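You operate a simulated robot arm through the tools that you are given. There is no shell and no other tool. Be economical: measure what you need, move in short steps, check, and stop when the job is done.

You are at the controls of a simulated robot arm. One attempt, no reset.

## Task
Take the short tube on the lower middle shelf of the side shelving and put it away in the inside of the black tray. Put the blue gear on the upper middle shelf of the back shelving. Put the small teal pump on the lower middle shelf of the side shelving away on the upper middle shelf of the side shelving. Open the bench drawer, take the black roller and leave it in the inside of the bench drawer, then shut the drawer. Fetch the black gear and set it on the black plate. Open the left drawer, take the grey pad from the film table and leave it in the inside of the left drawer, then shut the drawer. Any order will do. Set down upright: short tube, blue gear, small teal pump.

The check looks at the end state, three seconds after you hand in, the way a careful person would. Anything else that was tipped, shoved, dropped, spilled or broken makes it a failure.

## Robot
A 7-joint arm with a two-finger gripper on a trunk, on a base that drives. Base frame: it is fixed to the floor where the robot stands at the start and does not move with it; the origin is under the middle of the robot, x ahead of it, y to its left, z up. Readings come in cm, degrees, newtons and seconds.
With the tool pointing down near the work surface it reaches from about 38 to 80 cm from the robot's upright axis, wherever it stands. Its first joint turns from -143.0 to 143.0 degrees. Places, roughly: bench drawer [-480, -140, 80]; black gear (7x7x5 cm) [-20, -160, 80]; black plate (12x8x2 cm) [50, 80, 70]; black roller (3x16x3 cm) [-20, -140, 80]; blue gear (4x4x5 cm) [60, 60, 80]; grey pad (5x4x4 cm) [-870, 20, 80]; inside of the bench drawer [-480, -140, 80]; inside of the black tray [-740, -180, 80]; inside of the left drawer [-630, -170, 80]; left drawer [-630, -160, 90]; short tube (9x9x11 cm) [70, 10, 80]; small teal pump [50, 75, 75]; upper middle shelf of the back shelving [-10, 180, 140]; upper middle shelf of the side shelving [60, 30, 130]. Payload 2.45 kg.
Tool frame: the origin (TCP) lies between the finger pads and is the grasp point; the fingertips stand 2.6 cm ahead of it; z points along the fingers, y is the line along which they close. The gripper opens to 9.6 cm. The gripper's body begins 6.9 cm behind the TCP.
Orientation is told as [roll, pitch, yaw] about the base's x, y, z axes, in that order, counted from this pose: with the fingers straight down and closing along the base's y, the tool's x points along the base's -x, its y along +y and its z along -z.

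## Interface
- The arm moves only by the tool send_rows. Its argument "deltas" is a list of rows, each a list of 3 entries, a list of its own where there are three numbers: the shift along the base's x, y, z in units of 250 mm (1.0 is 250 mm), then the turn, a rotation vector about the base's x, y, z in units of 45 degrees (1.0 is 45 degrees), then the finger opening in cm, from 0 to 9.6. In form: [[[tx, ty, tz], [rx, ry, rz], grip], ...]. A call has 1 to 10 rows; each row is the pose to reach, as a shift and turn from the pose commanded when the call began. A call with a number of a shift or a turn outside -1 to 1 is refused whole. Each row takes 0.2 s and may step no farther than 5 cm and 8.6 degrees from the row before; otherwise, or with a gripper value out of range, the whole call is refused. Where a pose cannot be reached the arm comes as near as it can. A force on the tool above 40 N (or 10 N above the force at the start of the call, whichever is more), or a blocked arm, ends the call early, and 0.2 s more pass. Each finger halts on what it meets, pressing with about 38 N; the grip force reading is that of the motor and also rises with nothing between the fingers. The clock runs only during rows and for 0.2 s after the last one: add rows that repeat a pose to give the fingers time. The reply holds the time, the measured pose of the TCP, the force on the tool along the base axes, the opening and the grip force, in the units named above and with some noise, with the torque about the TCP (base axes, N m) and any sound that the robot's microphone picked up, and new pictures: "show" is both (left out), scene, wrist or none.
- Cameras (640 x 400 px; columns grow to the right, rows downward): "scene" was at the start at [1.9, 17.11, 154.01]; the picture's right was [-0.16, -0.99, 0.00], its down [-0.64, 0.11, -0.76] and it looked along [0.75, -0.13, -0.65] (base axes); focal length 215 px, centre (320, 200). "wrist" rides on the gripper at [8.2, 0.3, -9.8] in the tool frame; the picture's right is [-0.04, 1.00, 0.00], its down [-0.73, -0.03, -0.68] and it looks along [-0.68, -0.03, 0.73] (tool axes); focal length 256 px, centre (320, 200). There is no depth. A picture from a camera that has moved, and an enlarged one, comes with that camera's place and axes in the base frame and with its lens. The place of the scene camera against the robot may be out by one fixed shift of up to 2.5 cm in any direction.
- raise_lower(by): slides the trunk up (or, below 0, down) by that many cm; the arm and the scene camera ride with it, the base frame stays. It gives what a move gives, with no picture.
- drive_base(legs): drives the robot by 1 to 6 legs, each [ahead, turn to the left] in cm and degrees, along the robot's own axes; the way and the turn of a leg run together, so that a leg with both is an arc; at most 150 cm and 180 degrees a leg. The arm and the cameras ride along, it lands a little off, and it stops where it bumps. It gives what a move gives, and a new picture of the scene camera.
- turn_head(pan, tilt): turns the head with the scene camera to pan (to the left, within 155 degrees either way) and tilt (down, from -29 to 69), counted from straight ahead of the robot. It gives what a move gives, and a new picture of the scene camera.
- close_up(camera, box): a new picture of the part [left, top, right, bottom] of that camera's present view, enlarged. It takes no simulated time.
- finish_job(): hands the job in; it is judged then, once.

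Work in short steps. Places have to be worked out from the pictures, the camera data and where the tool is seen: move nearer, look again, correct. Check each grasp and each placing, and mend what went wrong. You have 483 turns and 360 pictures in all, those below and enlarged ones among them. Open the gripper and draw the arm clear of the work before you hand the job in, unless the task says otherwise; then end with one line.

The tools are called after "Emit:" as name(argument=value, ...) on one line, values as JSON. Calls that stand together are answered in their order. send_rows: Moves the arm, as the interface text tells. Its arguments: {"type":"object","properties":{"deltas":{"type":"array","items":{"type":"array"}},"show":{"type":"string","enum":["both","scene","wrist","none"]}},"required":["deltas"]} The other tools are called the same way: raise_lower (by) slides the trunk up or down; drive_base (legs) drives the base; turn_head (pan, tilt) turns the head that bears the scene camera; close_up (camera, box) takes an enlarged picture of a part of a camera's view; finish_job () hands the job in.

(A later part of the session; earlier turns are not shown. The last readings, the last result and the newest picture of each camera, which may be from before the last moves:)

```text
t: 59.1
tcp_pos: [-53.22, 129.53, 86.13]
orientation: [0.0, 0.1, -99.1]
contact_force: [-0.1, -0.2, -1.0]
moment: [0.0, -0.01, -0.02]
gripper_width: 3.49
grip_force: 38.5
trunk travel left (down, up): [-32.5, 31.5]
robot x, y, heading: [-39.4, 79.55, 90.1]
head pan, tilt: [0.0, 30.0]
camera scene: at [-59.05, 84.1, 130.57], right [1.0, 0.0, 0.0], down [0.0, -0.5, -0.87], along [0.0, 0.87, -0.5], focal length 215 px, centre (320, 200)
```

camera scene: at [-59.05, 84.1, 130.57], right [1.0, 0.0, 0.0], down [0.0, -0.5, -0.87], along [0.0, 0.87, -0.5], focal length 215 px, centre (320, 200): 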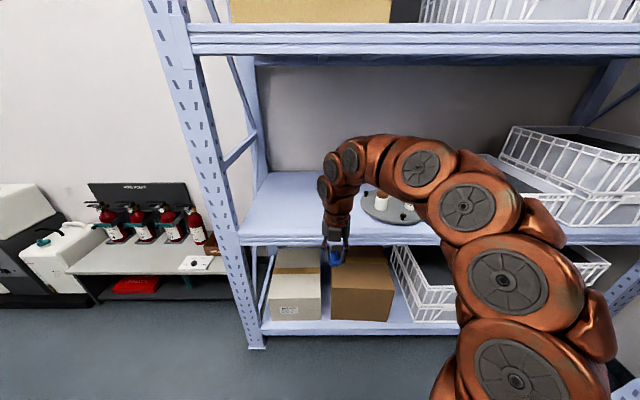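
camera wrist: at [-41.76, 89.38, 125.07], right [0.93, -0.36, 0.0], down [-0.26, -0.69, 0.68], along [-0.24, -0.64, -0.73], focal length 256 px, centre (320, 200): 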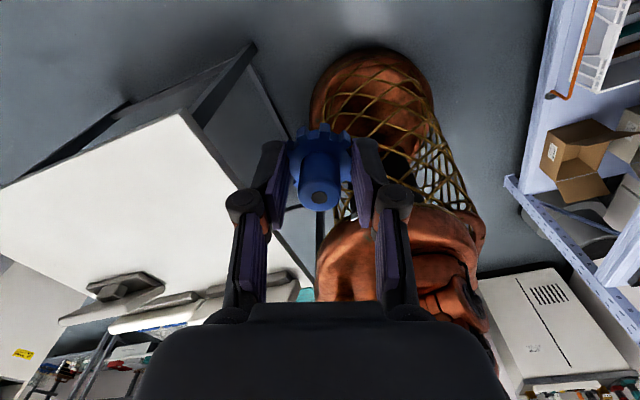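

Drive ahead 26 cm.

Emit:
drive_base(legs=[[26, 0]])

Emit:
send_rows(deltas=[[[0, 0, -0.08], [0, 0, 0], 0], [[0, 0, -0.08], [0, 0, 0], 0]], show="wrist")

```text
t: 60.9
tcp_pos: [-53.46, 155.93, 86.16]
orientation: [-0.1, 0.0, -98.8]
contact_force: [0.1, -0.5, -0.6]
moment: [-0.01, 0.01, -0.02]
gripper_width: 3.48
grip_force: 37.9
trunk travel left (down, up): [-32.5, 31.5]
robot x, y, heading: [-39.59, 106.28, 90.1]
head pan, tilt: [0.0, 30.0]
camera scene: at [-59.07, 110.45, 130.57], right [1.0, 0.0, 0.0], down [0.0, -0.5, -0.87], along [0.0, 0.87, -0.5], focal length 215 px, centre (320, 200)
```

scene: 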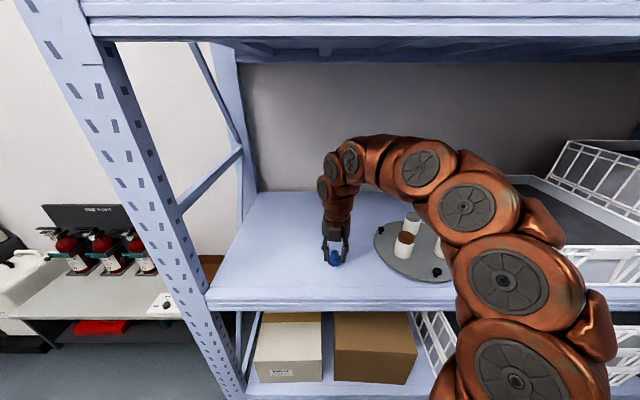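

```text
t: 61.5
tcp_pos: [-53.35, 155.84, 84.15]
orientation: [0.0, -0.1, -98.9]
contact_force: [-0.2, 0.3, -1.1]
moment: [-0.03, -0.03, -0.03]
gripper_width: 3.48
grip_force: 38.2
trunk travel left (down, up): [-32.5, 31.5]
robot x, y, heading: [-39.56, 106.11, 89.9]
head pan, tilt: [0.0, 30.0]
camera wrist: at [-51.81, 163.84, 94.03], right [0.98, -0.19, 0.0], down [-0.14, -0.72, 0.68], along [-0.13, -0.67, -0.73], focal length 256 px, centre (320, 200)
```

wrist: 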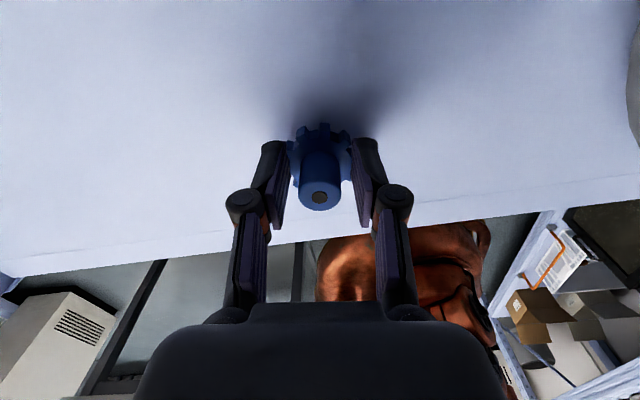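

Triangulation puts this shelf near z≈79. Descend in tiny steps watching the force.

Emit:
send_rows(deltas=[[[0, 0, -0.015], [0, 0, 0], 0], [[0, 0, -0.03], [0, 0, 0], 0], [[0, 0, -0.03], [0, 0, 0], 0]], show="none")

Emit:
send_rows(deltas=[[[0, 0, -0.015], [0, 0, 0], 0], [[0, 0, -0.03], [0, 0, 0], 0], [[0, 0, -0.03], [0, 0, 0], 0]], show="wrist")

```text
t: 62.3
tcp_pos: [-53.27, 155.72, 83.69]
orientation: [-0.2, 0.3, -99.0]
contact_force: [0.0, 2.9, 35.2]
moment: [0.04, 0.05, 0.0]
gripper_width: 3.51
grip_force: 38.2
trunk travel left (down, up): [-32.5, 31.5]
robot x, y, heading: [-39.73, 106.2, 90.3]
head pan, tilt: [0.0, 30.0]
```

```text
t: 63.1
tcp_pos: [-53.45, 155.81, 82.86]
orientation: [0.1, 0.0, -98.8]
contact_force: [2.0, -1.3, 32.3]
moment: [-0.12, -0.05, 0.01]
gripper_width: 3.43
grip_force: 37.7
trunk travel left (down, up): [-32.5, 31.5]
robot x, y, heading: [-39.7, 105.62, 90.1]
head pan, tilt: [0.0, 30.0]
camera wrist: at [-51.81, 163.77, 92.6], right [0.98, -0.19, 0.0], down [-0.14, -0.72, 0.68], along [-0.13, -0.67, -0.73], focal length 256 px, centre (320, 200)
```

wrist: 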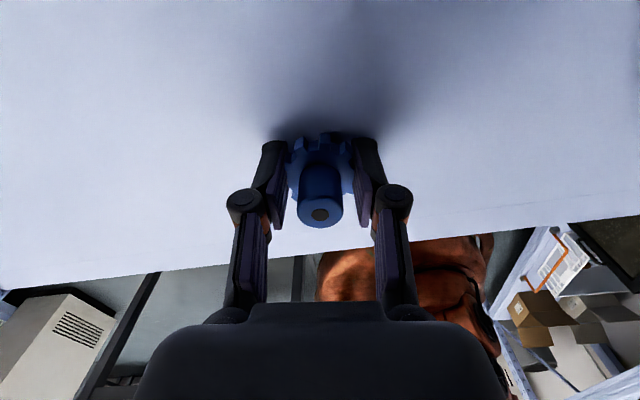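

The gear is down on the shelf (z≈79). Open and rise a little.

Emit:
send_rows(deltas=[[[0, 0, 0.01], [0, 0, 0], 5], [[0, 0, 0.01], [0, 0, 0], 7], [[0, 0, 0.02], [0, 0, 0], 7], [[0, 0, 0.2], [0, 0, 0], 7], [[0, 0, 0.3], [0, 0, 0], 7]], show="both")

```text
t: 64.3
tcp_pos: [-53.4, 155.77, 90.33]
orientation: [0.1, -0.1, -98.8]
contact_force: [-0.1, 1.3, -0.3]
moment: [-0.01, 0.03, -0.01]
gripper_width: 6.96
grip_force: 0.1
trunk travel left (down, up): [-32.5, 31.5]
robot x, y, heading: [-39.38, 105.94, 90.1]
head pan, tilt: [0.0, 30.0]
camera scene: at [-59.07, 110.46, 130.57], right [1.0, 0.0, 0.0], down [0.0, -0.5, -0.87], along [0.0, 0.87, -0.5], focal length 215 px, centre (320, 200)
camera wrist: at [-51.89, 163.74, 100.1], right [0.98, -0.19, 0.0], down [-0.14, -0.72, 0.68], along [-0.13, -0.67, -0.73], focal length 256 px, centre (320, 200)
```

scene: 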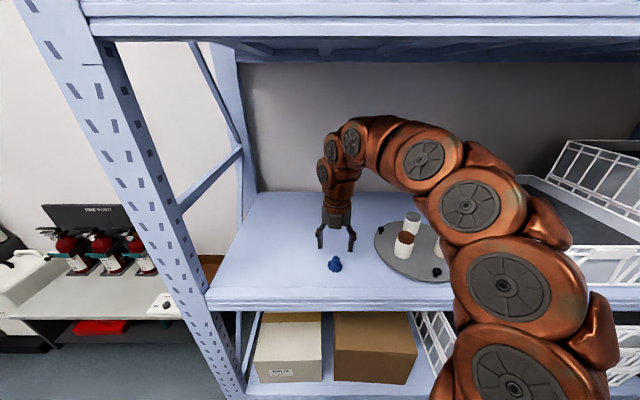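
wrist: 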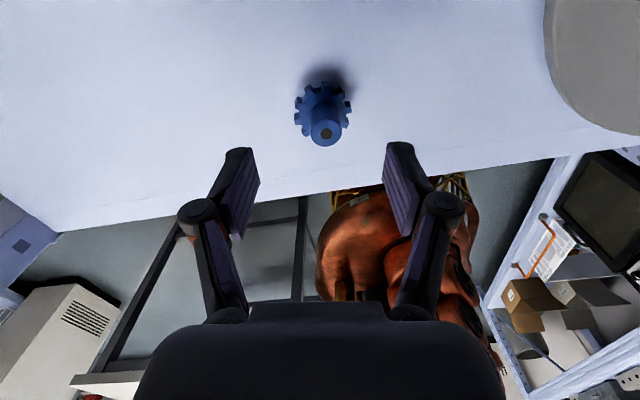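

Gear stands at (-53.4,155.8). Back off 22 cm and tilt the tool 60° forward, aligning yaw to -90.

Emit:
drive_base(legs=[[-22, 0]])

Emit:
send_rows(deltas=[[[0, 0, 0.1], [0, 0, 0.19], 7]], show="none")

Emit:
send_rows(deltas=[[[0, 0, 0], [0.19, 0, 0], 7], [[0, 0, 0], [0.38, 0, 0], 7], [[0, 0, 0], [0.57, 0, 0], 7], [[0, 0, 0], [0.76, 0, 0], 7], [[0, 0, 0], [0.95, 0, 0], 7]], show="scene")

```text
t: 66.0
tcp_pos: [-53.44, 134.12, 90.22]
orientation: [0.0, -0.1, -98.9]
contact_force: [0.6, -0.1, -0.6]
moment: [0.01, 0.0, 0.01]
gripper_width: 6.99
grip_force: 0.0
trunk travel left (down, up): [-32.5, 31.5]
robot x, y, heading: [-39.28, 84.77, 90.2]
head pan, tilt: [0.0, 30.0]
camera scene: at [-59.04, 88.85, 130.57], right [1.0, 0.0, 0.0], down [0.0, -0.5, -0.87], along [0.0, 0.87, -0.5], focal length 215 px, centre (320, 200)
```

scene: 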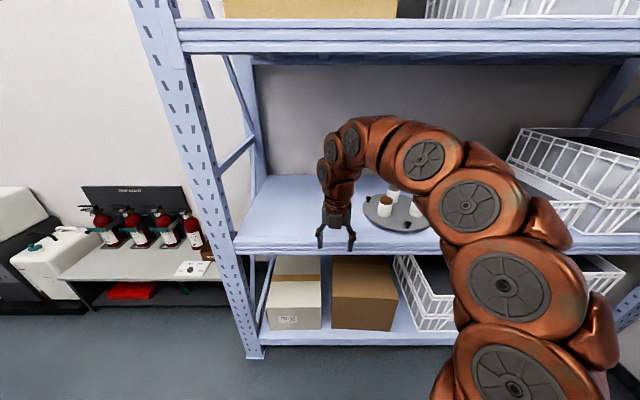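

```text
t: 66.4
tcp_pos: [-53.43, 134.25, 92.72]
orientation: [0.1, 0.0, -90.4]
contact_force: [-0.9, -0.6, 0.0]
moment: [-0.01, -0.04, 0.05]
gripper_width: 6.99
grip_force: 0.1
trunk travel left (down, up): [-32.5, 31.5]
robot x, y, heading: [-39.19, 84.52, 90.2]
head pan, tilt: [0.0, 30.0]
```

```text
t: 67.6
tcp_pos: [-53.32, 134.19, 92.76]
orientation: [-0.3, 42.7, -90.4]
contact_force: [0.0, 0.0, 0.0]
moment: [-0.02, 0.01, 0.01]
gripper_width: 7.01
grip_force: 0.1
trunk travel left (down, up): [-32.5, 31.5]
robot x, y, heading: [-39.25, 84.36, 90.1]
head pan, tilt: [0.0, 30.0]
camera scene: at [-59.03, 88.86, 130.57], right [1.0, 0.0, 0.0], down [0.0, -0.5, -0.87], along [0.0, 0.87, -0.5], focal length 215 px, centre (320, 200)
```

scene: 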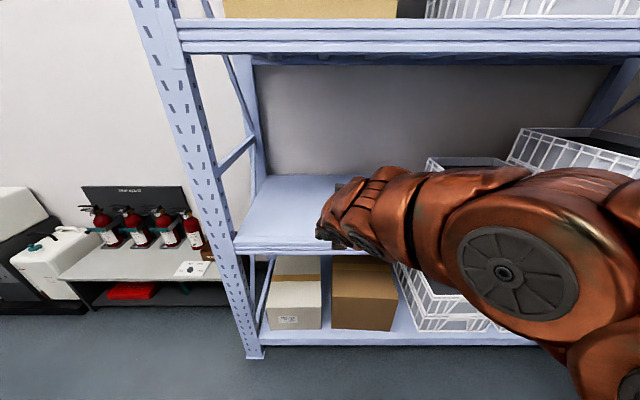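

Tilt 20° more.

Emit:
send_rows(deltas=[[[0, 0, 0], [0.17, 0, 0], 7], [[0, 0, 0], [0.34, 0, 0], 7], [[0, 0, 0], [0.48, 0, 0], 7]], show="both")

```text
t: 68.4
tcp_pos: [-54.04, 133.75, 91.75]
orientation: [-6.1, 62.0, -95.3]
contact_force: [-0.1, 0.3, 0.0]
moment: [0.0, 0.02, -0.04]
gripper_width: 7.0
grip_force: 0.1
trunk travel left (down, up): [-32.5, 31.5]
robot x, y, heading: [-39.25, 84.58, 90.0]
head pan, tilt: [0.0, 30.0]
camera scene: at [-59.03, 88.85, 130.57], right [1.0, 0.0, 0.0], down [0.0, -0.5, -0.87], along [0.0, 0.87, -0.5], focal length 215 px, centre (320, 200)
camera wrist: at [-53.13, 128.85, 103.54], right [1.0, -0.02, -0.08], down [-0.05, -0.94, -0.33], along [-0.07, 0.33, -0.94], focal length 256 px, centre (320, 200)
```

scene: 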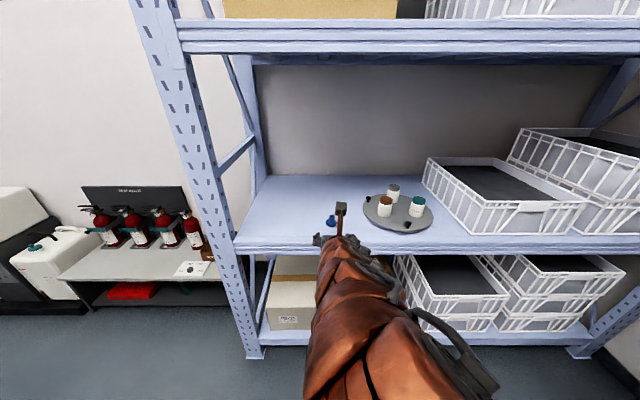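
wrist: 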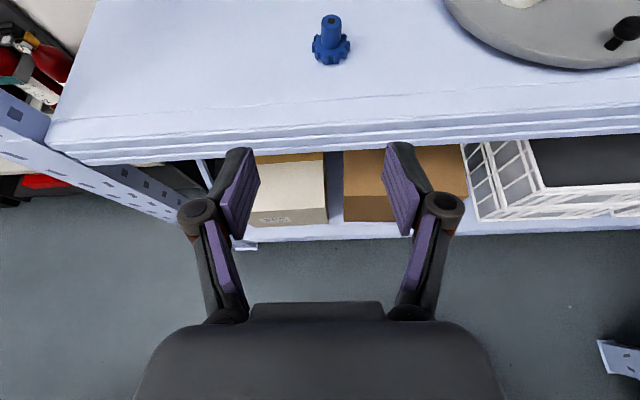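

Gear's upright and visible. The arm is cramped; extend forward 10 cm so it can take the commanded orientation.

Emit:
send_rows(deltas=[[[0, 0.18, 0], [0, 0, 0], 7], [[0, 0.36, 0], [0, 0, 0], 7], [[0, 0.4, 0], [0, 0, 0], 7]], show="wrist")

```text
t: 69.2
tcp_pos: [-53.54, 144.17, 92.54]
orientation: [-0.4, 64.3, -90.7]
contact_force: [-0.7, -0.2, 0.4]
moment: [-0.01, 0.04, 0.0]
gripper_width: 7.01
grip_force: 0.0
trunk travel left (down, up): [-32.5, 31.5]
robot x, y, heading: [-39.3, 84.53, 90.2]
head pan, tilt: [0.0, 30.0]
camera wrist: at [-53.14, 138.86, 104.25], right [1.0, -0.02, -0.04], down [-0.03, -0.93, -0.37], along [-0.03, 0.37, -0.93], focal length 256 px, centre (320, 200)
```

wrist: 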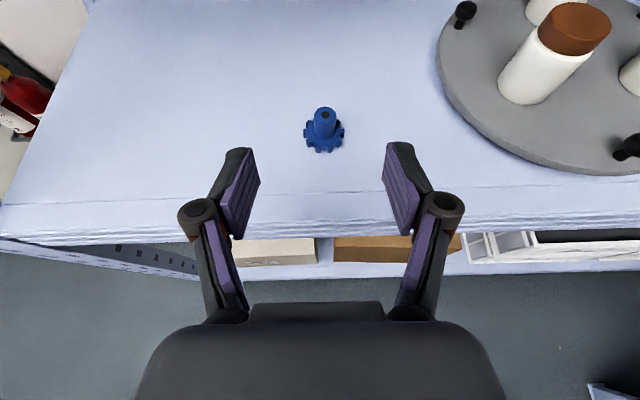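

Good view and pose. Enlarge the gear to judge flange and hub heights.

Emit:
close_up(camera="wrist", box=[280, 90, 370, 165])

Emit:
close_up(camera="scene", box=[290, 180, 390, 250])

```text
5.33 times, centred on (325, 128) of wrist
camera zoom: at [-53.14, 138.86, 104.25], right [1.0, -0.02, -0.04], down [-0.03, -0.93, -0.37], along [-0.03, 0.37, -0.93], focal length 1365 px, centre (293, 587)
```

zoom: 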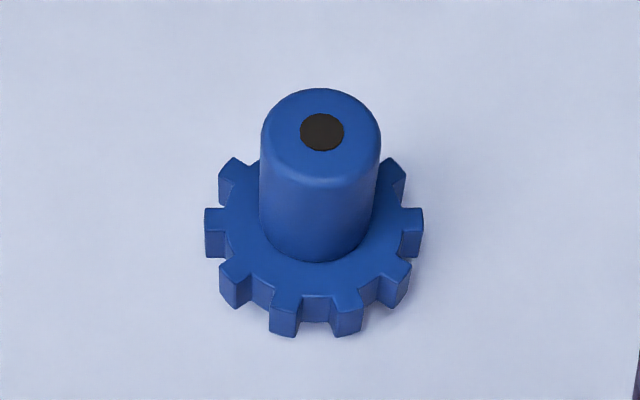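

```text
5.71 times, centred on (340, 215) of scene
camera zoom: at [-59.04, 88.83, 130.57], right [1.0, 0.0, 0.0], down [0.0, -0.5, -0.87], along [0.0, 0.87, -0.5], focal length 1228 px, centre (206, 114)
```

zoom: 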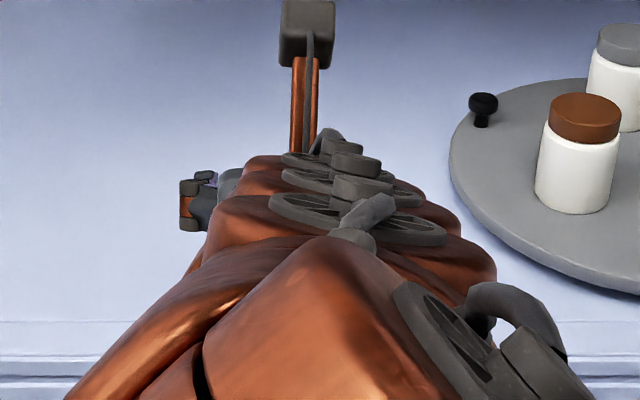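

Two wrist views put the hub top at (-53.1,155.4,84.6). Move over, then descend around the hub.

Emit:
send_rows(deltas=[[[0.0, 0.18, 0], [0, 0, 0], 6], [[0.016, 0.36, 0], [0, 0, 0], 5], [[0.016, 0.418, 0], [0, 0, 0], 5], [[0.016, 0.418, -0.17], [0, 0, 0], 5]], show="both")

```text
t: 70.2
tcp_pos: [-53.05, 154.65, 88.69]
orientation: [-0.8, 64.4, -90.9]
contact_force: [0.3, -0.3, 0.3]
moment: [0.0, -0.01, 0.01]
gripper_width: 5.0
grip_force: 0.0
trunk travel left (down, up): [-32.5, 31.5]
robot x, y, heading: [-39.43, 84.37, 89.8]
head pan, tilt: [0.0, 30.0]
camera scene: at [-59.03, 88.83, 130.57], right [1.0, 0.0, 0.0], down [0.0, -0.5, -0.87], along [0.0, 0.87, -0.5], focal length 215 px, centre (320, 200)
camera wrist: at [-52.83, 149.25, 100.29], right [1.0, -0.02, -0.04], down [-0.03, -0.93, -0.37], along [-0.03, 0.37, -0.93], focal length 256 px, centre (320, 200)
```

scene: 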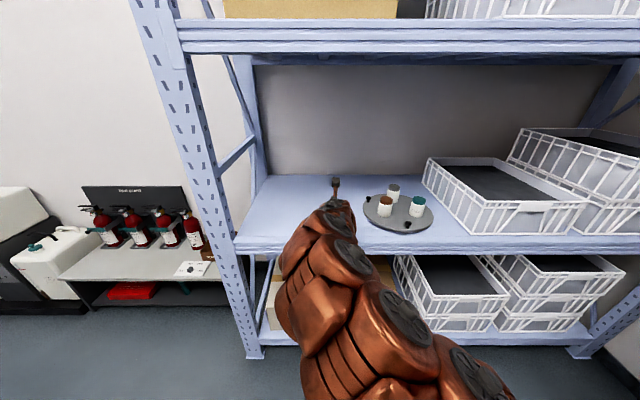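
wrist: 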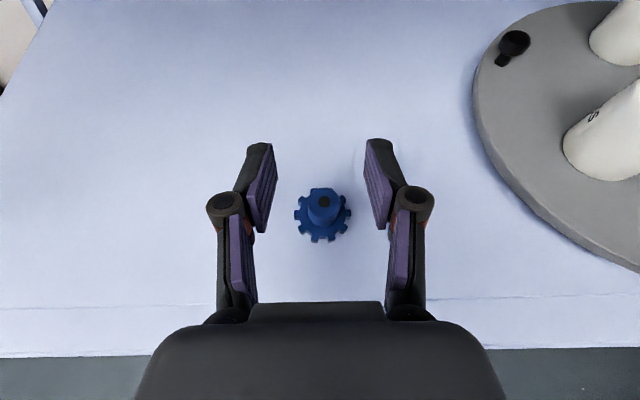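

Aligned. Descend to z≈83.8 and close.

Emit:
send_rows(deltas=[[[0, 0, -0.1], [0, 0, 0], 5], [[0, 0, -0.196], [0, 0, 0], 5], [[0, 0, -0.196], [0, 0, 0], 2.5], [[0, 0, -0.196], [0, 0, 0], 1], [[0, 0, -0.196], [0, 0, 0], 1], [[0, 0, -0.196], [0, 0, 0], 0], [[0, 0, -0.196], [0, 0, 0], 0]], show="wrist")

```text
t: 71.8
tcp_pos: [-53.1, 154.45, 83.57]
orientation: [-0.7, 64.4, -90.8]
contact_force: [-0.3, 1.1, 0.2]
moment: [0.01, -0.02, 0.02]
gripper_width: 3.4
grip_force: 38.0
trunk travel left (down, up): [-32.5, 31.5]
robot x, y, heading: [-39.23, 84.73, 90.0]
head pan, tilt: [0.0, 30.0]
camera wrist: at [-52.73, 149.15, 95.26], right [1.0, -0.02, -0.04], down [-0.03, -0.93, -0.37], along [-0.03, 0.37, -0.93], focal length 256 px, centre (320, 200)
```

wrist: 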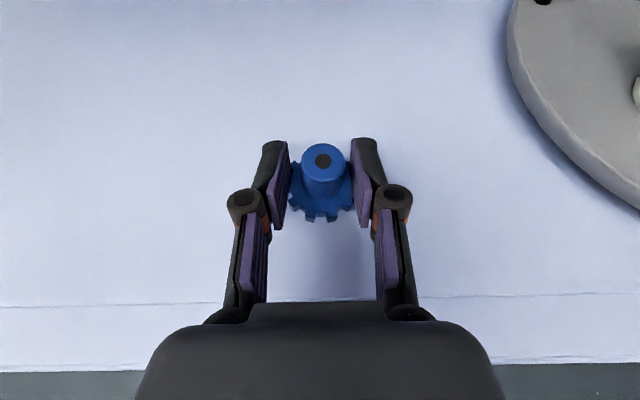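

It caught the flange (3.4). Open, rise 1.3 cm, and grip the hub.

Emit:
send_rows(deltas=[[[0, 0, 0], [0, 0, 0], 5], [[0, 0, 0], [0, 0, 0], 5], [[0, 0, 0.052], [0, 0, 0], 5], [[0, 0, 0.052], [0, 0, 0], 2.5], [[0, 0, 0.052], [0, 0, 0], 1], [[0, 0, 0.052], [0, 0, 0], 0], [[0, 0, 0.052], [0, 0, 0], 0], [[0, 0, 0.052], [0, 0, 0], 0]], show="wrist")

```text
t: 73.6
tcp_pos: [-53.12, 154.54, 84.82]
orientation: [-0.7, 64.4, -90.8]
contact_force: [-0.6, -0.2, 1.7]
moment: [0.05, -0.03, -0.03]
gripper_width: 1.9
grip_force: 38.2
trunk travel left (down, up): [-32.5, 31.5]
robot x, y, heading: [-39.56, 84.74, 90.0]
head pan, tilt: [0.0, 30.0]
camera wrist: at [-52.76, 149.14, 96.52], right [1.0, -0.02, -0.04], down [-0.03, -0.93, -0.37], along [-0.03, 0.37, -0.93], focal length 256 px, centre (320, 200)
```

wrist: 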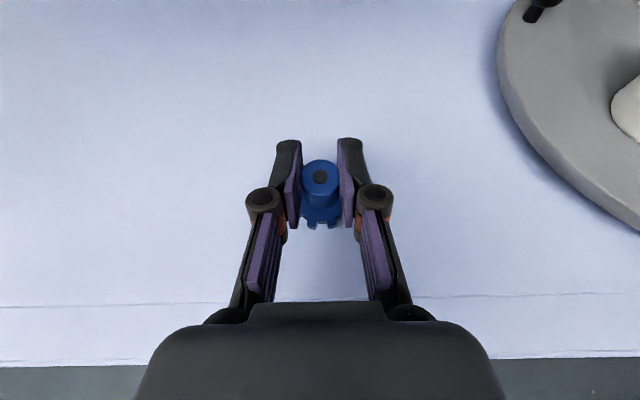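

Hub firmly held. Lift, drive back 25 cm, raise the trunk.

Emit:
send_rows(deltas=[[[0, 0, 0.1], [0, 0, 0], 0], [[0, 0, 0.24], [0, 0, 0], 0]], show="wrist")

Emit:
drive_base(legs=[[-22, 0]])

Emit:
raise_lower(by=31)

Emit:
send_rows(deltas=[[[0, 0, 0.19], [0, 0, 0], 0], [[0, 0, 0.38], [0, 0, 0], 0], [[0, 0, 0.57], [0, 0, 0], 0], [[0, 0, 0.76], [0, 0, 0], 0], [[0, 0, 0.95], [0, 0, 0], 0]], show="none")

Emit:
send_rows(deltas=[[[0, 0, 0.19], [0, 0, 0], 0], [[0, 0, 0.3], [0, 0, 0], 0]], show="both")

```text
t: 74.2
tcp_pos: [-53.02, 154.67, 90.84]
orientation: [-0.8, 64.1, -90.8]
contact_force: [0.1, 0.7, -0.6]
moment: [-0.01, -0.01, 0.01]
gripper_width: 1.93
grip_force: 38.3
trunk travel left (down, up): [-32.5, 31.5]
robot x, y, heading: [-39.43, 84.79, 90.1]
head pan, tilt: [0.0, 30.0]
camera wrist: at [-52.69, 149.38, 102.45], right [1.0, -0.02, -0.04], down [-0.03, -0.93, -0.37], along [-0.03, 0.37, -0.93], focal length 256 px, centre (320, 200)
```

wrist: 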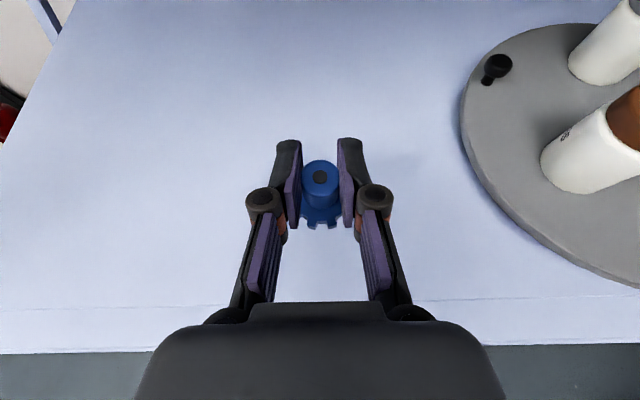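

```text
t: 75.9
tcp_pos: [-53.37, 132.87, 90.94]
orientation: [-0.7, 64.3, -90.5]
contact_force: [0.0, 0.0, -0.3]
moment: [0.0, 0.0, 0.01]
gripper_width: 1.89
grip_force: 37.8
trunk travel left (down, up): [-32.5, 31.5]
robot x, y, heading: [-39.58, 63.02, 90.3]
head pan, tilt: [0.0, 30.0]
camera scene: at [-58.97, 67.06, 130.57], right [1.0, 0.01, 0.0], down [0.0, -0.5, -0.87], along [-0.01, 0.87, -0.5], focal length 215 px, centre (320, 200)
```

scene: 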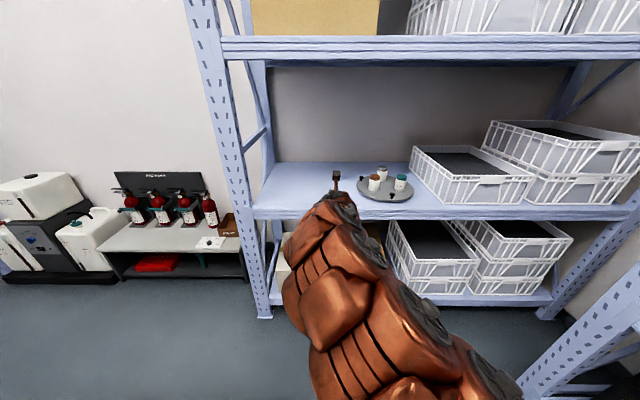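

```text
t: 79.0
tcp_pos: [-53.51, 132.85, 121.91]
orientation: [-0.7, 64.3, -90.5]
contact_force: [-0.6, -0.6, 0.0]
moment: [-0.04, 0.02, 0.01]
gripper_width: 1.93
grip_force: 37.8
trunk travel left (down, up): [-63.5, 0.5]
robot x, y, heading: [-39.07, 63.34, 90.3]
head pan, tilt: [0.0, 30.0]
```

```text
t: 80.2
tcp_pos: [-53.44, 133.1, 145.69]
orientation: [-0.9, 64.2, -90.5]
contact_force: [-0.6, 0.2, -0.9]
moment: [-0.03, 0.02, -0.02]
gripper_width: 1.92
grip_force: 38.3
trunk travel left (down, up): [-63.5, 0.5]
robot x, y, heading: [-39.04, 62.89, 90.3]
head pan, tilt: [0.0, 30.0]
```

```text
t: 80.8
tcp_pos: [-53.56, 133.09, 153.1]
orientation: [-0.6, 64.3, -90.4]
contact_force: [-0.7, 1.0, -1.1]
moment: [0.0, -0.04, -0.02]
gripper_width: 1.94
grip_force: 37.8
trunk travel left (down, up): [-63.5, 0.5]
robot x, y, heading: [-39.08, 62.52, 90.3]
head pan, tilt: [0.0, 30.0]
camera scene: at [-58.98, 67.1, 161.57], right [1.0, 0.01, 0.0], down [0.0, -0.5, -0.87], along [-0.01, 0.87, -0.5], focal length 215 px, centre (320, 200)
camera wrist: at [-53.22, 127.83, 164.8], right [1.0, -0.01, -0.04], down [-0.03, -0.93, -0.36], along [-0.03, 0.37, -0.93], focal length 256 px, centre (320, 200)
```

scene: 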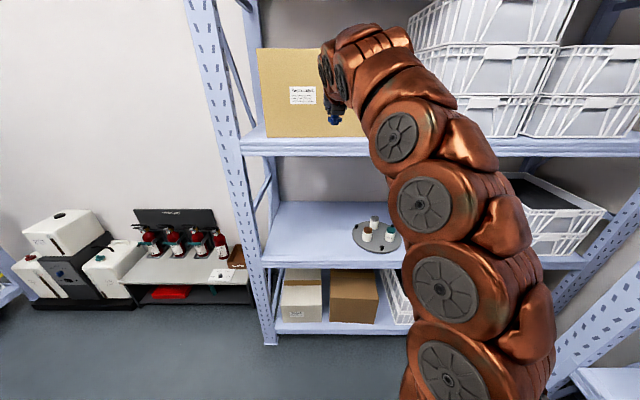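
wrist: 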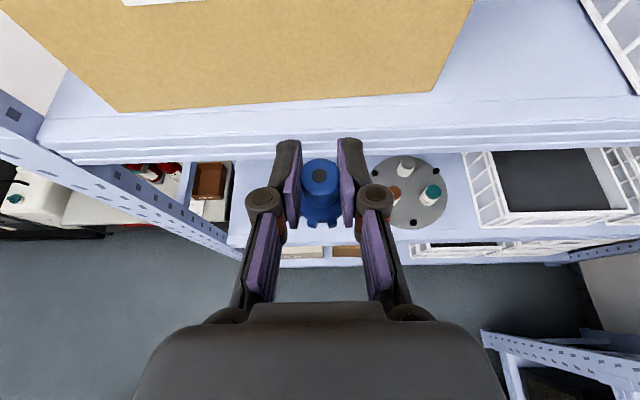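

Upper shelf ≈ z 139; gap spans x≈-38..-16. Shift the tool to x≈-28, then drive ahead.

Emit:
send_rows(deltas=[[[0.17, 0, 0], [0, 0, 0], 0], [[0.34, 0, 0], [0, 0, 0], 0], [[0.51, 0, 0], [0, 0, 0], 0], [[0.68, 0, 0], [0, 0, 0], 0], [[0.85, 0, 0], [0, 0, 0], 0], [[1.0, 0, 0], [0, 0, 0], 0]], show="none")

Emit:
drive_base(legs=[[16, 0]])

Emit:
send_rows(deltas=[[[0, 0, 0], [0, 0, 0], 0]], show="wrist")

```text
t: 82.2
tcp_pos: [-38.86, 133.2, 153.15]
orientation: [-0.3, 64.4, -90.1]
contact_force: [-1.5, -0.2, -0.2]
moment: [-0.03, -0.07, -0.11]
gripper_width: 1.96
grip_force: 38.3
out of reach, approached as far as the arm can: row 4, 5, 6
trunk travel left (down, up): [-63.5, 0.5]
robot x, y, heading: [-39.19, 63.04, 90.6]
head pan, tilt: [0.0, 30.0]
```

```text
t: 83.6
tcp_pos: [-38.81, 147.72, 153.12]
orientation: [-0.6, 63.9, -90.4]
contact_force: [0.2, -8.7, 0.1]
moment: [0.05, 0.0, 0.14]
gripper_width: 1.95
grip_force: 38.4
trunk travel left (down, up): [-63.5, 0.5]
robot x, y, heading: [-39.09, 77.46, 90.5]
head pan, tilt: [0.0, 30.0]
stopped in leg 1: the force on the tool passed its limit at 78 N (the readings are from after the stop); the commanded pose is now the measured one
camera scene: at [-59.08, 81.67, 161.58], right [1.0, 0.01, 0.0], down [0.0, -0.5, -0.87], along [-0.01, 0.87, -0.5], focal length 215 px, centre (320, 200)
```

scene: 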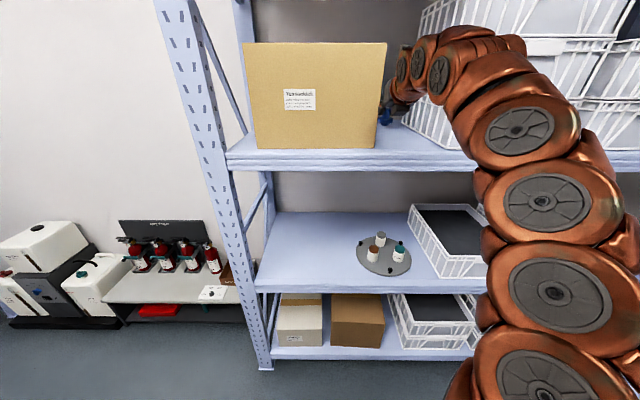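

```text
t: 84.0
tcp_pos: [-38.84, 147.6, 153.13]
orientation: [-0.7, 63.8, -90.4]
contact_force: [-0.3, -8.0, 0.2]
moment: [-0.02, -0.01, 0.18]
gripper_width: 1.95
grip_force: 37.9
trunk travel left (down, up): [-63.5, 0.5]
robot x, y, heading: [-39.54, 77.87, 90.6]
head pan, tilt: [0.0, 30.0]
camera wrist: at [-38.45, 142.39, 164.77], right [1.0, -0.01, -0.04], down [-0.03, -0.93, -0.36], along [-0.03, 0.36, -0.93], focal length 256 px, centre (320, 200)
```

wrist: 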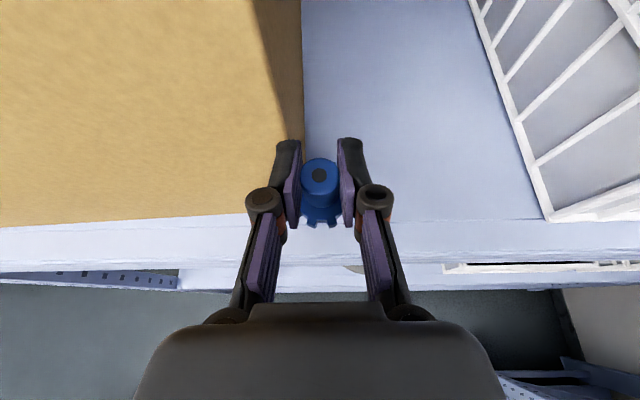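

The finger touched the carton corner — the arm couldn't reach the commanded x. Back off 20 cm first.

Emit:
drive_base(legs=[[-20, 0]])

Emit:
close_up(camera="wrist", box=[0, 0, 640, 400])

```text
t: 85.6
tcp_pos: [-38.5, 128.03, 153.06]
orientation: [-0.6, 63.8, -90.5]
contact_force: [1.4, 2.0, -0.6]
moment: [-0.01, 0.0, 0.02]
gripper_width: 1.95
grip_force: 38.1
trunk travel left (down, up): [-63.5, 0.5]
robot x, y, heading: [-39.18, 58.0, 90.4]
head pan, tilt: [0.0, 30.0]
camera scene: at [-58.93, 62.12, 161.57], right [1.0, 0.01, 0.0], down [0.0, -0.5, -0.87], along [0.0, 0.87, -0.5], focal length 215 px, centre (320, 200)
```

scene: 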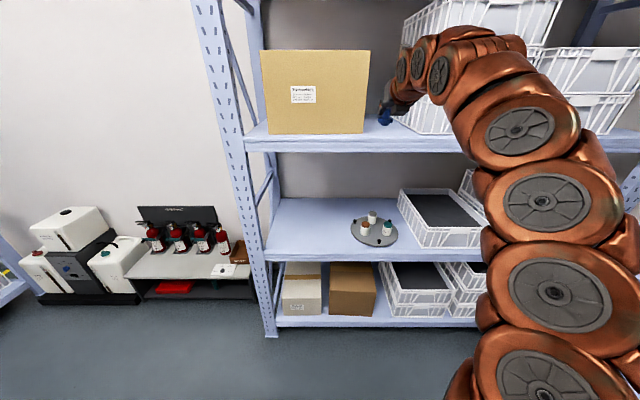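

```text
1.00 times, centred on (320, 200) of wrist (not enlarged: the box is as wide or as high as the picture)
camera zoom: at [-38.07, 122.8, 164.7], right [1.0, -0.02, -0.04], down [-0.03, -0.93, -0.36], along [-0.03, 0.36, -0.93], focal length 256 px, centre (320, 200)
```

zoom: 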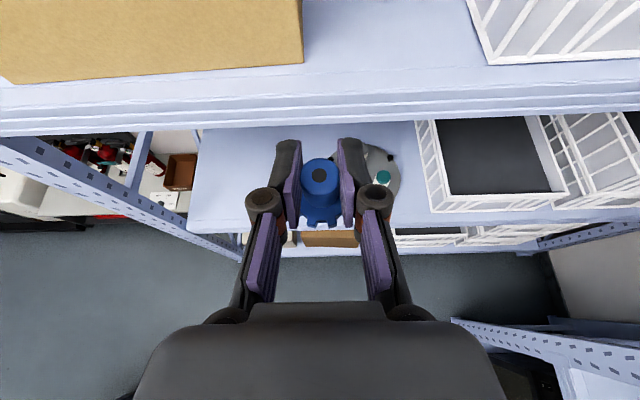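

Carton essentially unmoved. Shift the robot 11 cm to the right (+x).

Emit:
drive_base(legs=[[0, -40], [17, 0], [0, 40]])

Emit:
close_up(camera="wrist", box=[0, 0, 640, 400])

```text
t: 90.8
tcp_pos: [-27.58, 141.33, 153.12]
orientation: [-0.7, 63.9, -90.5]
contact_force: [0.2, 0.7, -0.8]
moment: [0.03, 0.01, 0.03]
gripper_width: 1.95
grip_force: 38.2
trunk travel left (down, up): [-63.5, 0.5]
robot x, y, heading: [-28.37, 71.13, 90.6]
head pan, tilt: [0.0, 30.0]
camera scene: at [-47.93, 75.34, 161.57], right [1.0, 0.01, 0.0], down [0.0, -0.5, -0.87], along [-0.01, 0.87, -0.5], focal length 215 px, centre (320, 200)
```

scene: 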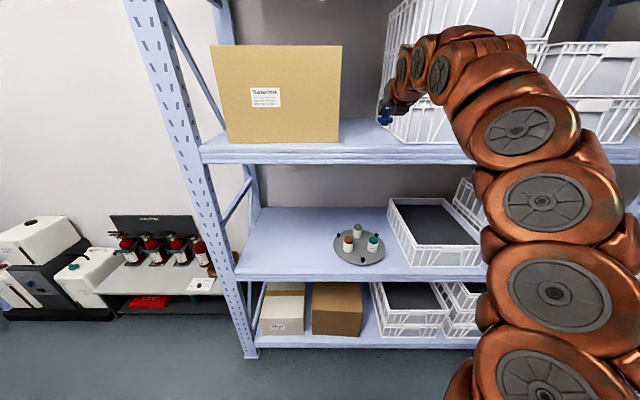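

```text
1.00 times, centred on (320, 200) of wrist (not enlarged: the box is as wide or as high as the picture)
camera zoom: at [-27.2, 136.05, 164.72], right [1.0, -0.01, -0.04], down [-0.03, -0.93, -0.36], along [-0.03, 0.36, -0.93], focal length 256 px, centre (320, 200)
```

zoom: 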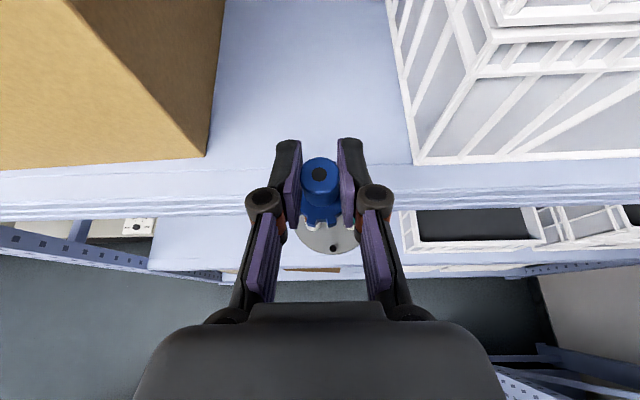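

Centered in the gap. Drive ahead 15 cm.

Emit:
drive_base(legs=[[15, 0]])

Emit:
close_up(camera="wrist", box=[0, 0, 640, 400])

```text
t: 92.2
tcp_pos: [-27.7, 156.64, 153.07]
orientation: [-0.8, 63.9, -90.4]
contact_force: [-0.6, -0.4, 0.7]
moment: [0.02, -0.03, 0.02]
gripper_width: 1.97
grip_force: 38.5
trunk travel left (down, up): [-63.5, 0.5]
robot x, y, heading: [-28.54, 86.74, 90.6]
head pan, tilt: [0.0, 30.0]
camera scene: at [-48.05, 90.66, 161.57], right [1.0, 0.01, 0.0], down [0.0, -0.5, -0.87], along [-0.01, 0.87, -0.5], focal length 215 px, centre (320, 200)
```

scene: 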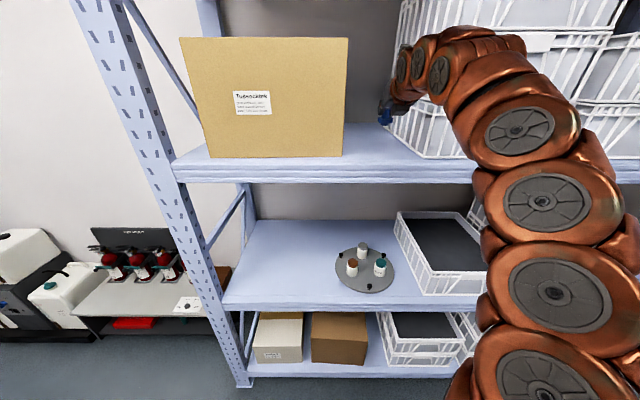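

```text
1.00 times, centred on (320, 200) of wrist (not enlarged: the box is as wide or as high as the picture)
camera zoom: at [-27.34, 151.36, 164.74], right [1.0, -0.01, -0.04], down [-0.03, -0.93, -0.36], along [-0.03, 0.36, -0.93], focal length 256 px, centre (320, 200)
```

zoom: 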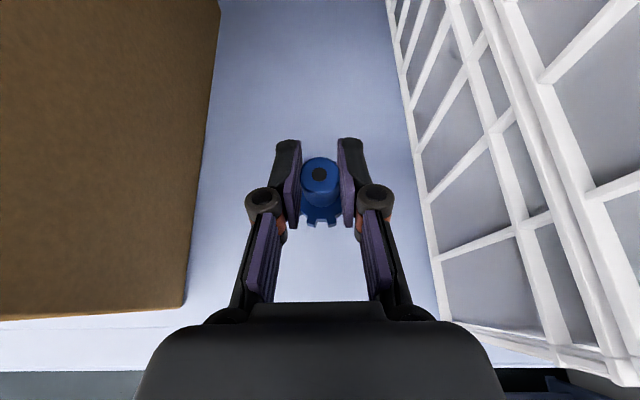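

Descend 7 cm then creep.

Emit:
send_rows(deltas=[[[0, 0, -0.1], [0, 0, 0], 0], [[0, 0, -0.2], [0, 0, 0], 0], [[0, 0, -0.28], [0, 0, 0], 0], [[0, 0, -0.28], [0, 0, 0], 0]], show="wrist")

```text
t: 93.2
tcp_pos: [-27.6, 156.54, 146.21]
orientation: [-0.8, 63.8, -90.6]
contact_force: [-0.1, -0.3, 0.1]
moment: [0.01, 0.02, 0.03]
gripper_width: 1.99
grip_force: 38.2
trunk travel left (down, up): [-63.5, 0.5]
robot x, y, heading: [-28.15, 86.39, 90.4]
head pan, tilt: [0.0, 30.0]
camera wrist: at [-27.23, 151.3, 157.81], right [1.0, -0.01, -0.04], down [-0.03, -0.93, -0.36], along [-0.03, 0.36, -0.93], focal length 256 px, centre (320, 200)
```

wrist: 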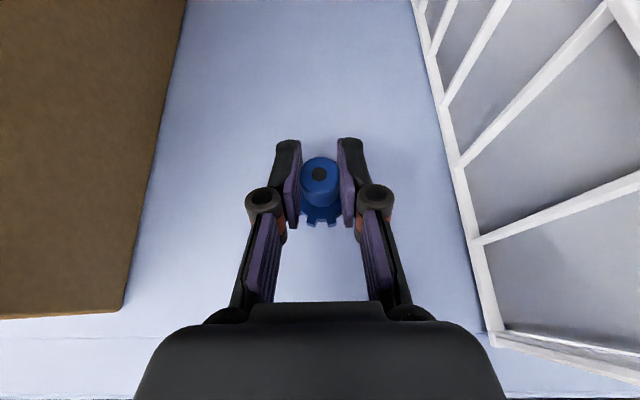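

Creep down.

Emit:
send_rows(deltas=[[[0, 0, -0.02], [0, 0, 0], 0], [[0, 0, -0.04], [0, 0, 0], 0], [[0, 0, -0.06], [0, 0, 0], 0], [[0, 0, -0.06], [0, 0, 0], 0]], show="none")

```text
t: 94.2
tcp_pos: [-27.46, 156.49, 144.98]
orientation: [-0.8, 64.2, -90.5]
contact_force: [-0.4, 5.3, 36.8]
moment: [0.41, 0.03, 0.05]
gripper_width: 2.02
grip_force: 38.1
trunk travel left (down, up): [-63.5, 0.5]
robot x, y, heading: [-28.32, 86.63, 90.3]
head pan, tilt: [0.0, 30.0]
```

Contact. Relieve slightly, open, and retract upward-back.

Emit:
send_rows(deltas=[[[0, 0, 0.008], [0, 0, 0], 0], [[0, 0, 0.008], [0, 0, 0], 3], [[0, 0, 0.008], [0, 0, 0], 5], [[0, 0, 0.008], [0, 0, 0], 5.5], [[0, 0, 0.1], [0, 0, 0], 5.5], [[0, 0, 0.29], [0, 0, 0], 5.5]], show="wrist")

```text
t: 95.6
tcp_pos: [-27.47, 156.54, 151.79]
orientation: [-0.6, 63.8, -90.4]
contact_force: [0.3, -0.1, 0.1]
moment: [0.0, -0.01, 0.05]
gripper_width: 5.51
grip_force: 0.1
trunk travel left (down, up): [-63.5, 0.5]
robot x, y, heading: [-28.44, 86.37, 90.5]
head pan, tilt: [0.0, 30.0]
camera wrist: at [-27.13, 151.38, 163.51], right [1.0, -0.01, -0.04], down [-0.03, -0.93, -0.36], along [-0.03, 0.36, -0.93], focal length 256 px, centre (320, 200)
```

wrist: 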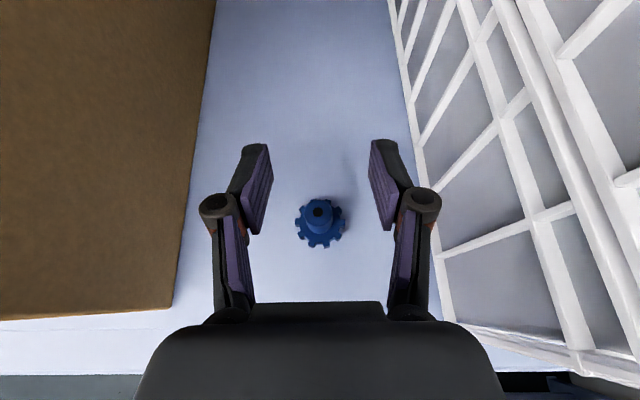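

Gear placed upright on the upper middle shelf. Back out straight.

Emit:
drive_base(legs=[[-45, 0]])

Emit:
close_up(camera="scene", box=[300, 80, 460, 180])

```text
t: 98.3
tcp_pos: [-27.21, 111.21, 151.87]
orientation: [-0.8, 63.8, -90.4]
contact_force: [0.2, 0.7, -1.1]
moment: [0.0, 0.01, -0.01]
gripper_width: 5.49
grip_force: 0.1
trunk travel left (down, up): [-63.5, 0.5]
robot x, y, heading: [-27.82, 41.11, 90.6]
head pan, tilt: [0.0, 30.0]
camera scene: at [-47.71, 45.25, 161.57], right [1.0, 0.01, 0.0], down [0.0, -0.5, -0.87], along [-0.01, 0.87, -0.5], focal length 215 px, centre (320, 200)
```

scene: 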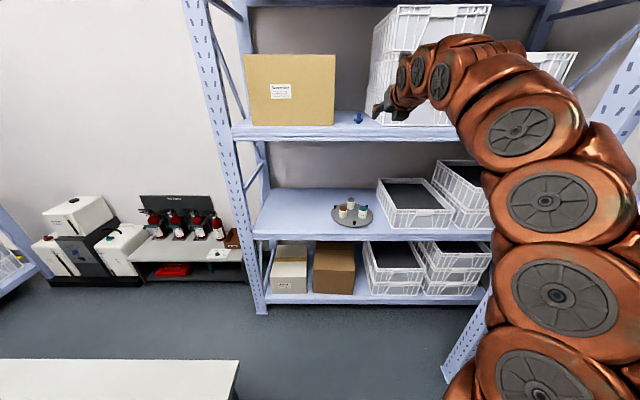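

```text
4.00 times, centred on (380, 130) of scene
camera zoom: at [-47.71, 45.25, 161.57], right [1.0, 0.01, 0.0], down [0.0, -0.5, -0.87], along [-0.01, 0.87, -0.5], focal length 860 px, centre (80, 480)
```

zoom: 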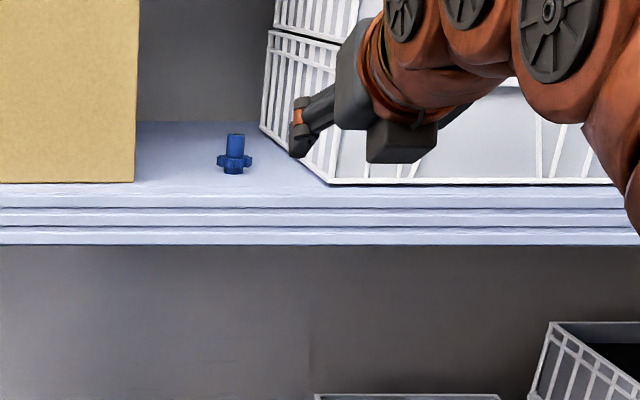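

Gear confirmed. Retract the arm toward the robot and turn to face the side rack; also lower the trunk.

Emit:
send_rows(deltas=[[[0, -0.18, 0], [0, 0, 0], 5.5], [[0, -0.36, 0], [0, 0, 0], 5.5], [[0, -0.54, 0], [0, 0, 0], 5.5], [[0, -0.72, 0], [0, 0, 0], 5.5], [[0, -0.9, 0], [0, 0, 0], 5.5]], show="none")

Emit:
drive_base(legs=[[0, -90]])

```text
t: 99.5
tcp_pos: [-27.47, 88.75, 151.65]
orientation: [-0.8, 63.8, -90.5]
contact_force: [-0.1, 1.4, 0.2]
moment: [-0.01, 0.02, 0.03]
gripper_width: 5.5
grip_force: 0.0
trunk travel left (down, up): [-63.5, 0.5]
robot x, y, heading: [-28.06, 41.0, 90.4]
head pan, tilt: [0.0, 30.0]
```

```text
t: 103.7
tcp_pos: [19.65, 40.23, 151.72]
orientation: [-0.7, 63.9, 179.3]
contact_force: [0.3, 0.7, 0.8]
moment: [-0.01, 0.01, 0.02]
gripper_width: 5.49
grip_force: 0.0
trunk travel left (down, up): [-63.5, 0.5]
robot x, y, heading: [-28.21, 40.83, 0.2]
head pan, tilt: [0.0, 30.0]
camera scene: at [-25.54, 59.53, 161.57], right [0.0, -1.0, 0.0], down [-0.5, 0.0, -0.87], along [0.87, 0.0, -0.5], focal length 215 px, centre (320, 200)
```

scene: 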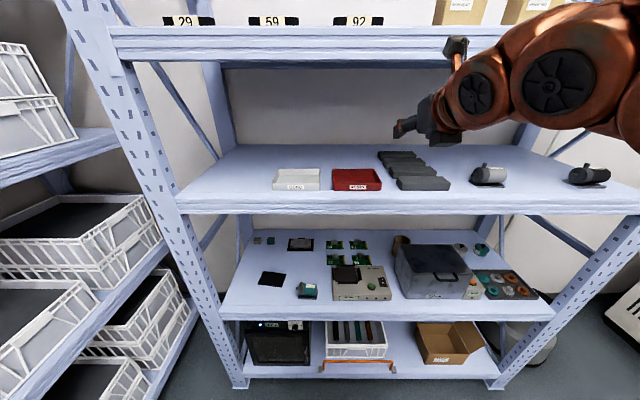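

Upper shelf ≈ z 125, free spot front-left around (45,87). Return the tool to vertical with fingers closing along x: back off, lower trunk, rotate.

Emit:
drive_base(legs=[[-12, 0]])

Emit:
raise_lower(by=-38)

Emit:
send_rows(deltas=[[[0, 0, 0], [0, 0.19, 0], 9], [[0, 0, 0], [0, 0.38, 0], 9.6], [[0, 0, 0], [0, 0.57, 0], 9.6], [[0, 0, 0], [0, 0.76, 0], 9.6], [[0, 0, 0], [0, 0.95, 0], 9.6]], show="none")

Emit:
send_rows(deltas=[[[0, 0, 0], [0, 0.19, 0], 9.6], [[0, 0, 0], [0, 0.38, 0], 9.6], [[0, 0, 0], [0, 0.47, 0], 9.6]], show="scene")

```text
t: 105.0
tcp_pos: [7.6, 40.21, 151.69]
orientation: [-0.6, 63.8, 179.2]
contact_force: [0.6, -0.7, 0.0]
moment: [-0.02, 0.0, 0.0]
gripper_width: 5.49
grip_force: 0.2
trunk travel left (down, up): [-63.5, 0.5]
robot x, y, heading: [-40.31, 41.06, 0.2]
head pan, tilt: [0.0, 30.0]
camera scene: at [-37.54, 59.47, 161.57], right [0.0, -1.0, 0.0], down [-0.5, 0.0, -0.87], along [0.87, 0.0, -0.5], focal length 215 px, centre (320, 200)
```

scene: 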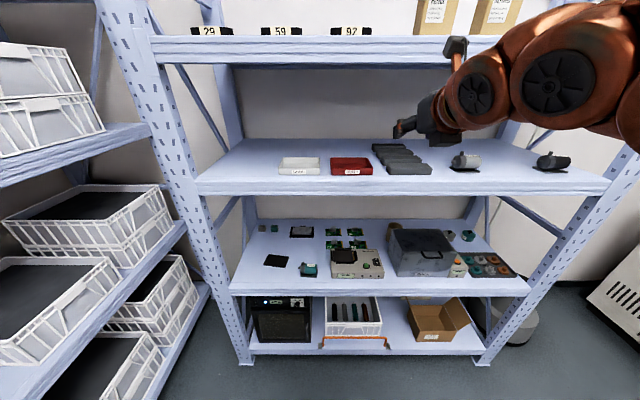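

```text
t: 108.6
tcp_pos: [7.6, 40.23, 113.73]
orientation: [-0.7, 63.8, 179.4]
contact_force: [-0.4, -0.3, 0.6]
moment: [-0.01, -0.03, 0.0]
gripper_width: 5.5
grip_force: 0.1
trunk travel left (down, up): [-25.5, 38.5]
robot x, y, heading: [-40.24, 40.68, 0.2]
head pan, tilt: [0.0, 30.0]
```

```text
t: 109.8
tcp_pos: [6.16, 41.2, 109.12]
orientation: [-0.4, 21.5, 179.5]
contact_force: [-0.1, -0.7, 1.3]
moment: [0.02, -0.05, -0.01]
gripper_width: 9.6
grip_force: 0.1
out of reach, approached as far as the arm can: row 4, 5
trunk travel left (down, up): [-25.5, 38.5]
robot x, y, heading: [-40.31, 40.71, 0.2]
head pan, tilt: [0.0, 30.0]
```

```text
t: 110.6
tcp_pos: [3.39, 42.6, 97.87]
orientation: [-0.1, 1.0, 179.6]
contact_force: [0.4, -0.5, 0.5]
moment: [0.01, -0.01, 0.01]
gripper_width: 9.59
grip_force: 0.0
out of reach, approached as far as the arm can: row 1, 2, 3
trunk travel left (down, up): [-25.5, 38.5]
robot x, y, heading: [-40.28, 41.0, 0.2]
head pan, tilt: [0.0, 30.0]
camera scene: at [-37.58, 59.48, 123.57], right [0.0, -1.0, 0.0], down [-0.5, 0.0, -0.87], along [0.87, 0.0, -0.5], focal length 215 px, centre (320, 200)
```

scene: 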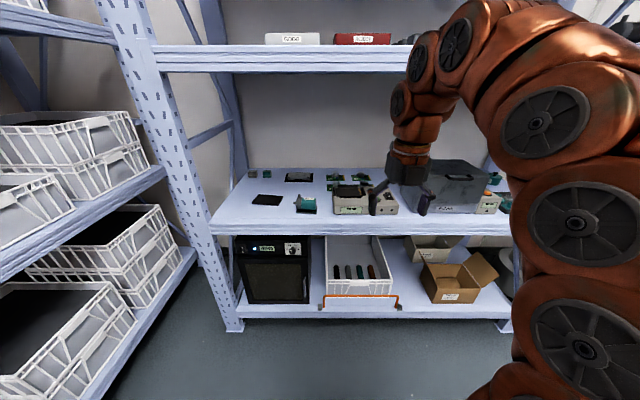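

Vertical now. Rotate the tool -90° about z so the fingers close along x.

Emit:
send_rows(deltas=[[[0, 0, -0.05], [0, 0, -0.19], 9.6], [[0, 0, -0.1], [0, 0, -0.38], 9.6], [[0, 0, -0.1], [0, 0, -0.57], 9.6], [[0, 0, -0.1], [0, 0, -0.76], 9.6], [[0, 0, -0.1], [0, 0, -0.95], 9.6]], show="none")

Emit:
send_rows(deltas=[[[0, 0, 0], [0, 0, -0.19], 9.6], [[0, 0, 0], [0, 0, -0.38], 9.6], [[0, 0, 0], [0, 0, -0.57], 9.6], [[0, 0, 0], [0, 0, -0.76], 9.6], [[0, 0, 0], [0, 0, -0.95], 9.6], [[0, 0, 0], [0, 0, -1.0], 9.6]], show="none")

Emit:
raise_lower(by=-6)

```text
t: 111.8
tcp_pos: [3.54, 42.57, 95.17]
orientation: [-0.1, -0.1, 136.8]
contact_force: [-0.9, 0.7, 0.1]
moment: [0.0, 0.03, 0.04]
gripper_width: 9.61
grip_force: 0.0
trunk travel left (down, up): [-25.5, 38.5]
robot x, y, heading: [-40.0, 41.14, 0.2]
head pan, tilt: [0.0, 30.0]
```

```text
t: 113.2
tcp_pos: [3.4, 42.62, 95.23]
orientation: [-0.1, -0.1, 91.8]
contact_force: [-0.2, -0.3, -0.2]
moment: [-0.02, 0.04, 0.0]
gripper_width: 9.58
grip_force: 0.1
trunk travel left (down, up): [-25.5, 38.5]
robot x, y, heading: [-40.01, 40.78, 0.5]
head pan, tilt: [0.0, 30.0]
```

```text
t: 114.2
tcp_pos: [3.56, 42.61, 89.14]
orientation: [-0.1, 0.0, 91.9]
contact_force: [-1.1, 0.2, -0.5]
moment: [0.02, 0.01, -0.01]
gripper_width: 9.6
grip_force: 0.0
trunk travel left (down, up): [-19.5, 44.5]
robot x, y, heading: [-39.79, 41.43, 0.2]
head pan, tilt: [0.0, 30.0]
```

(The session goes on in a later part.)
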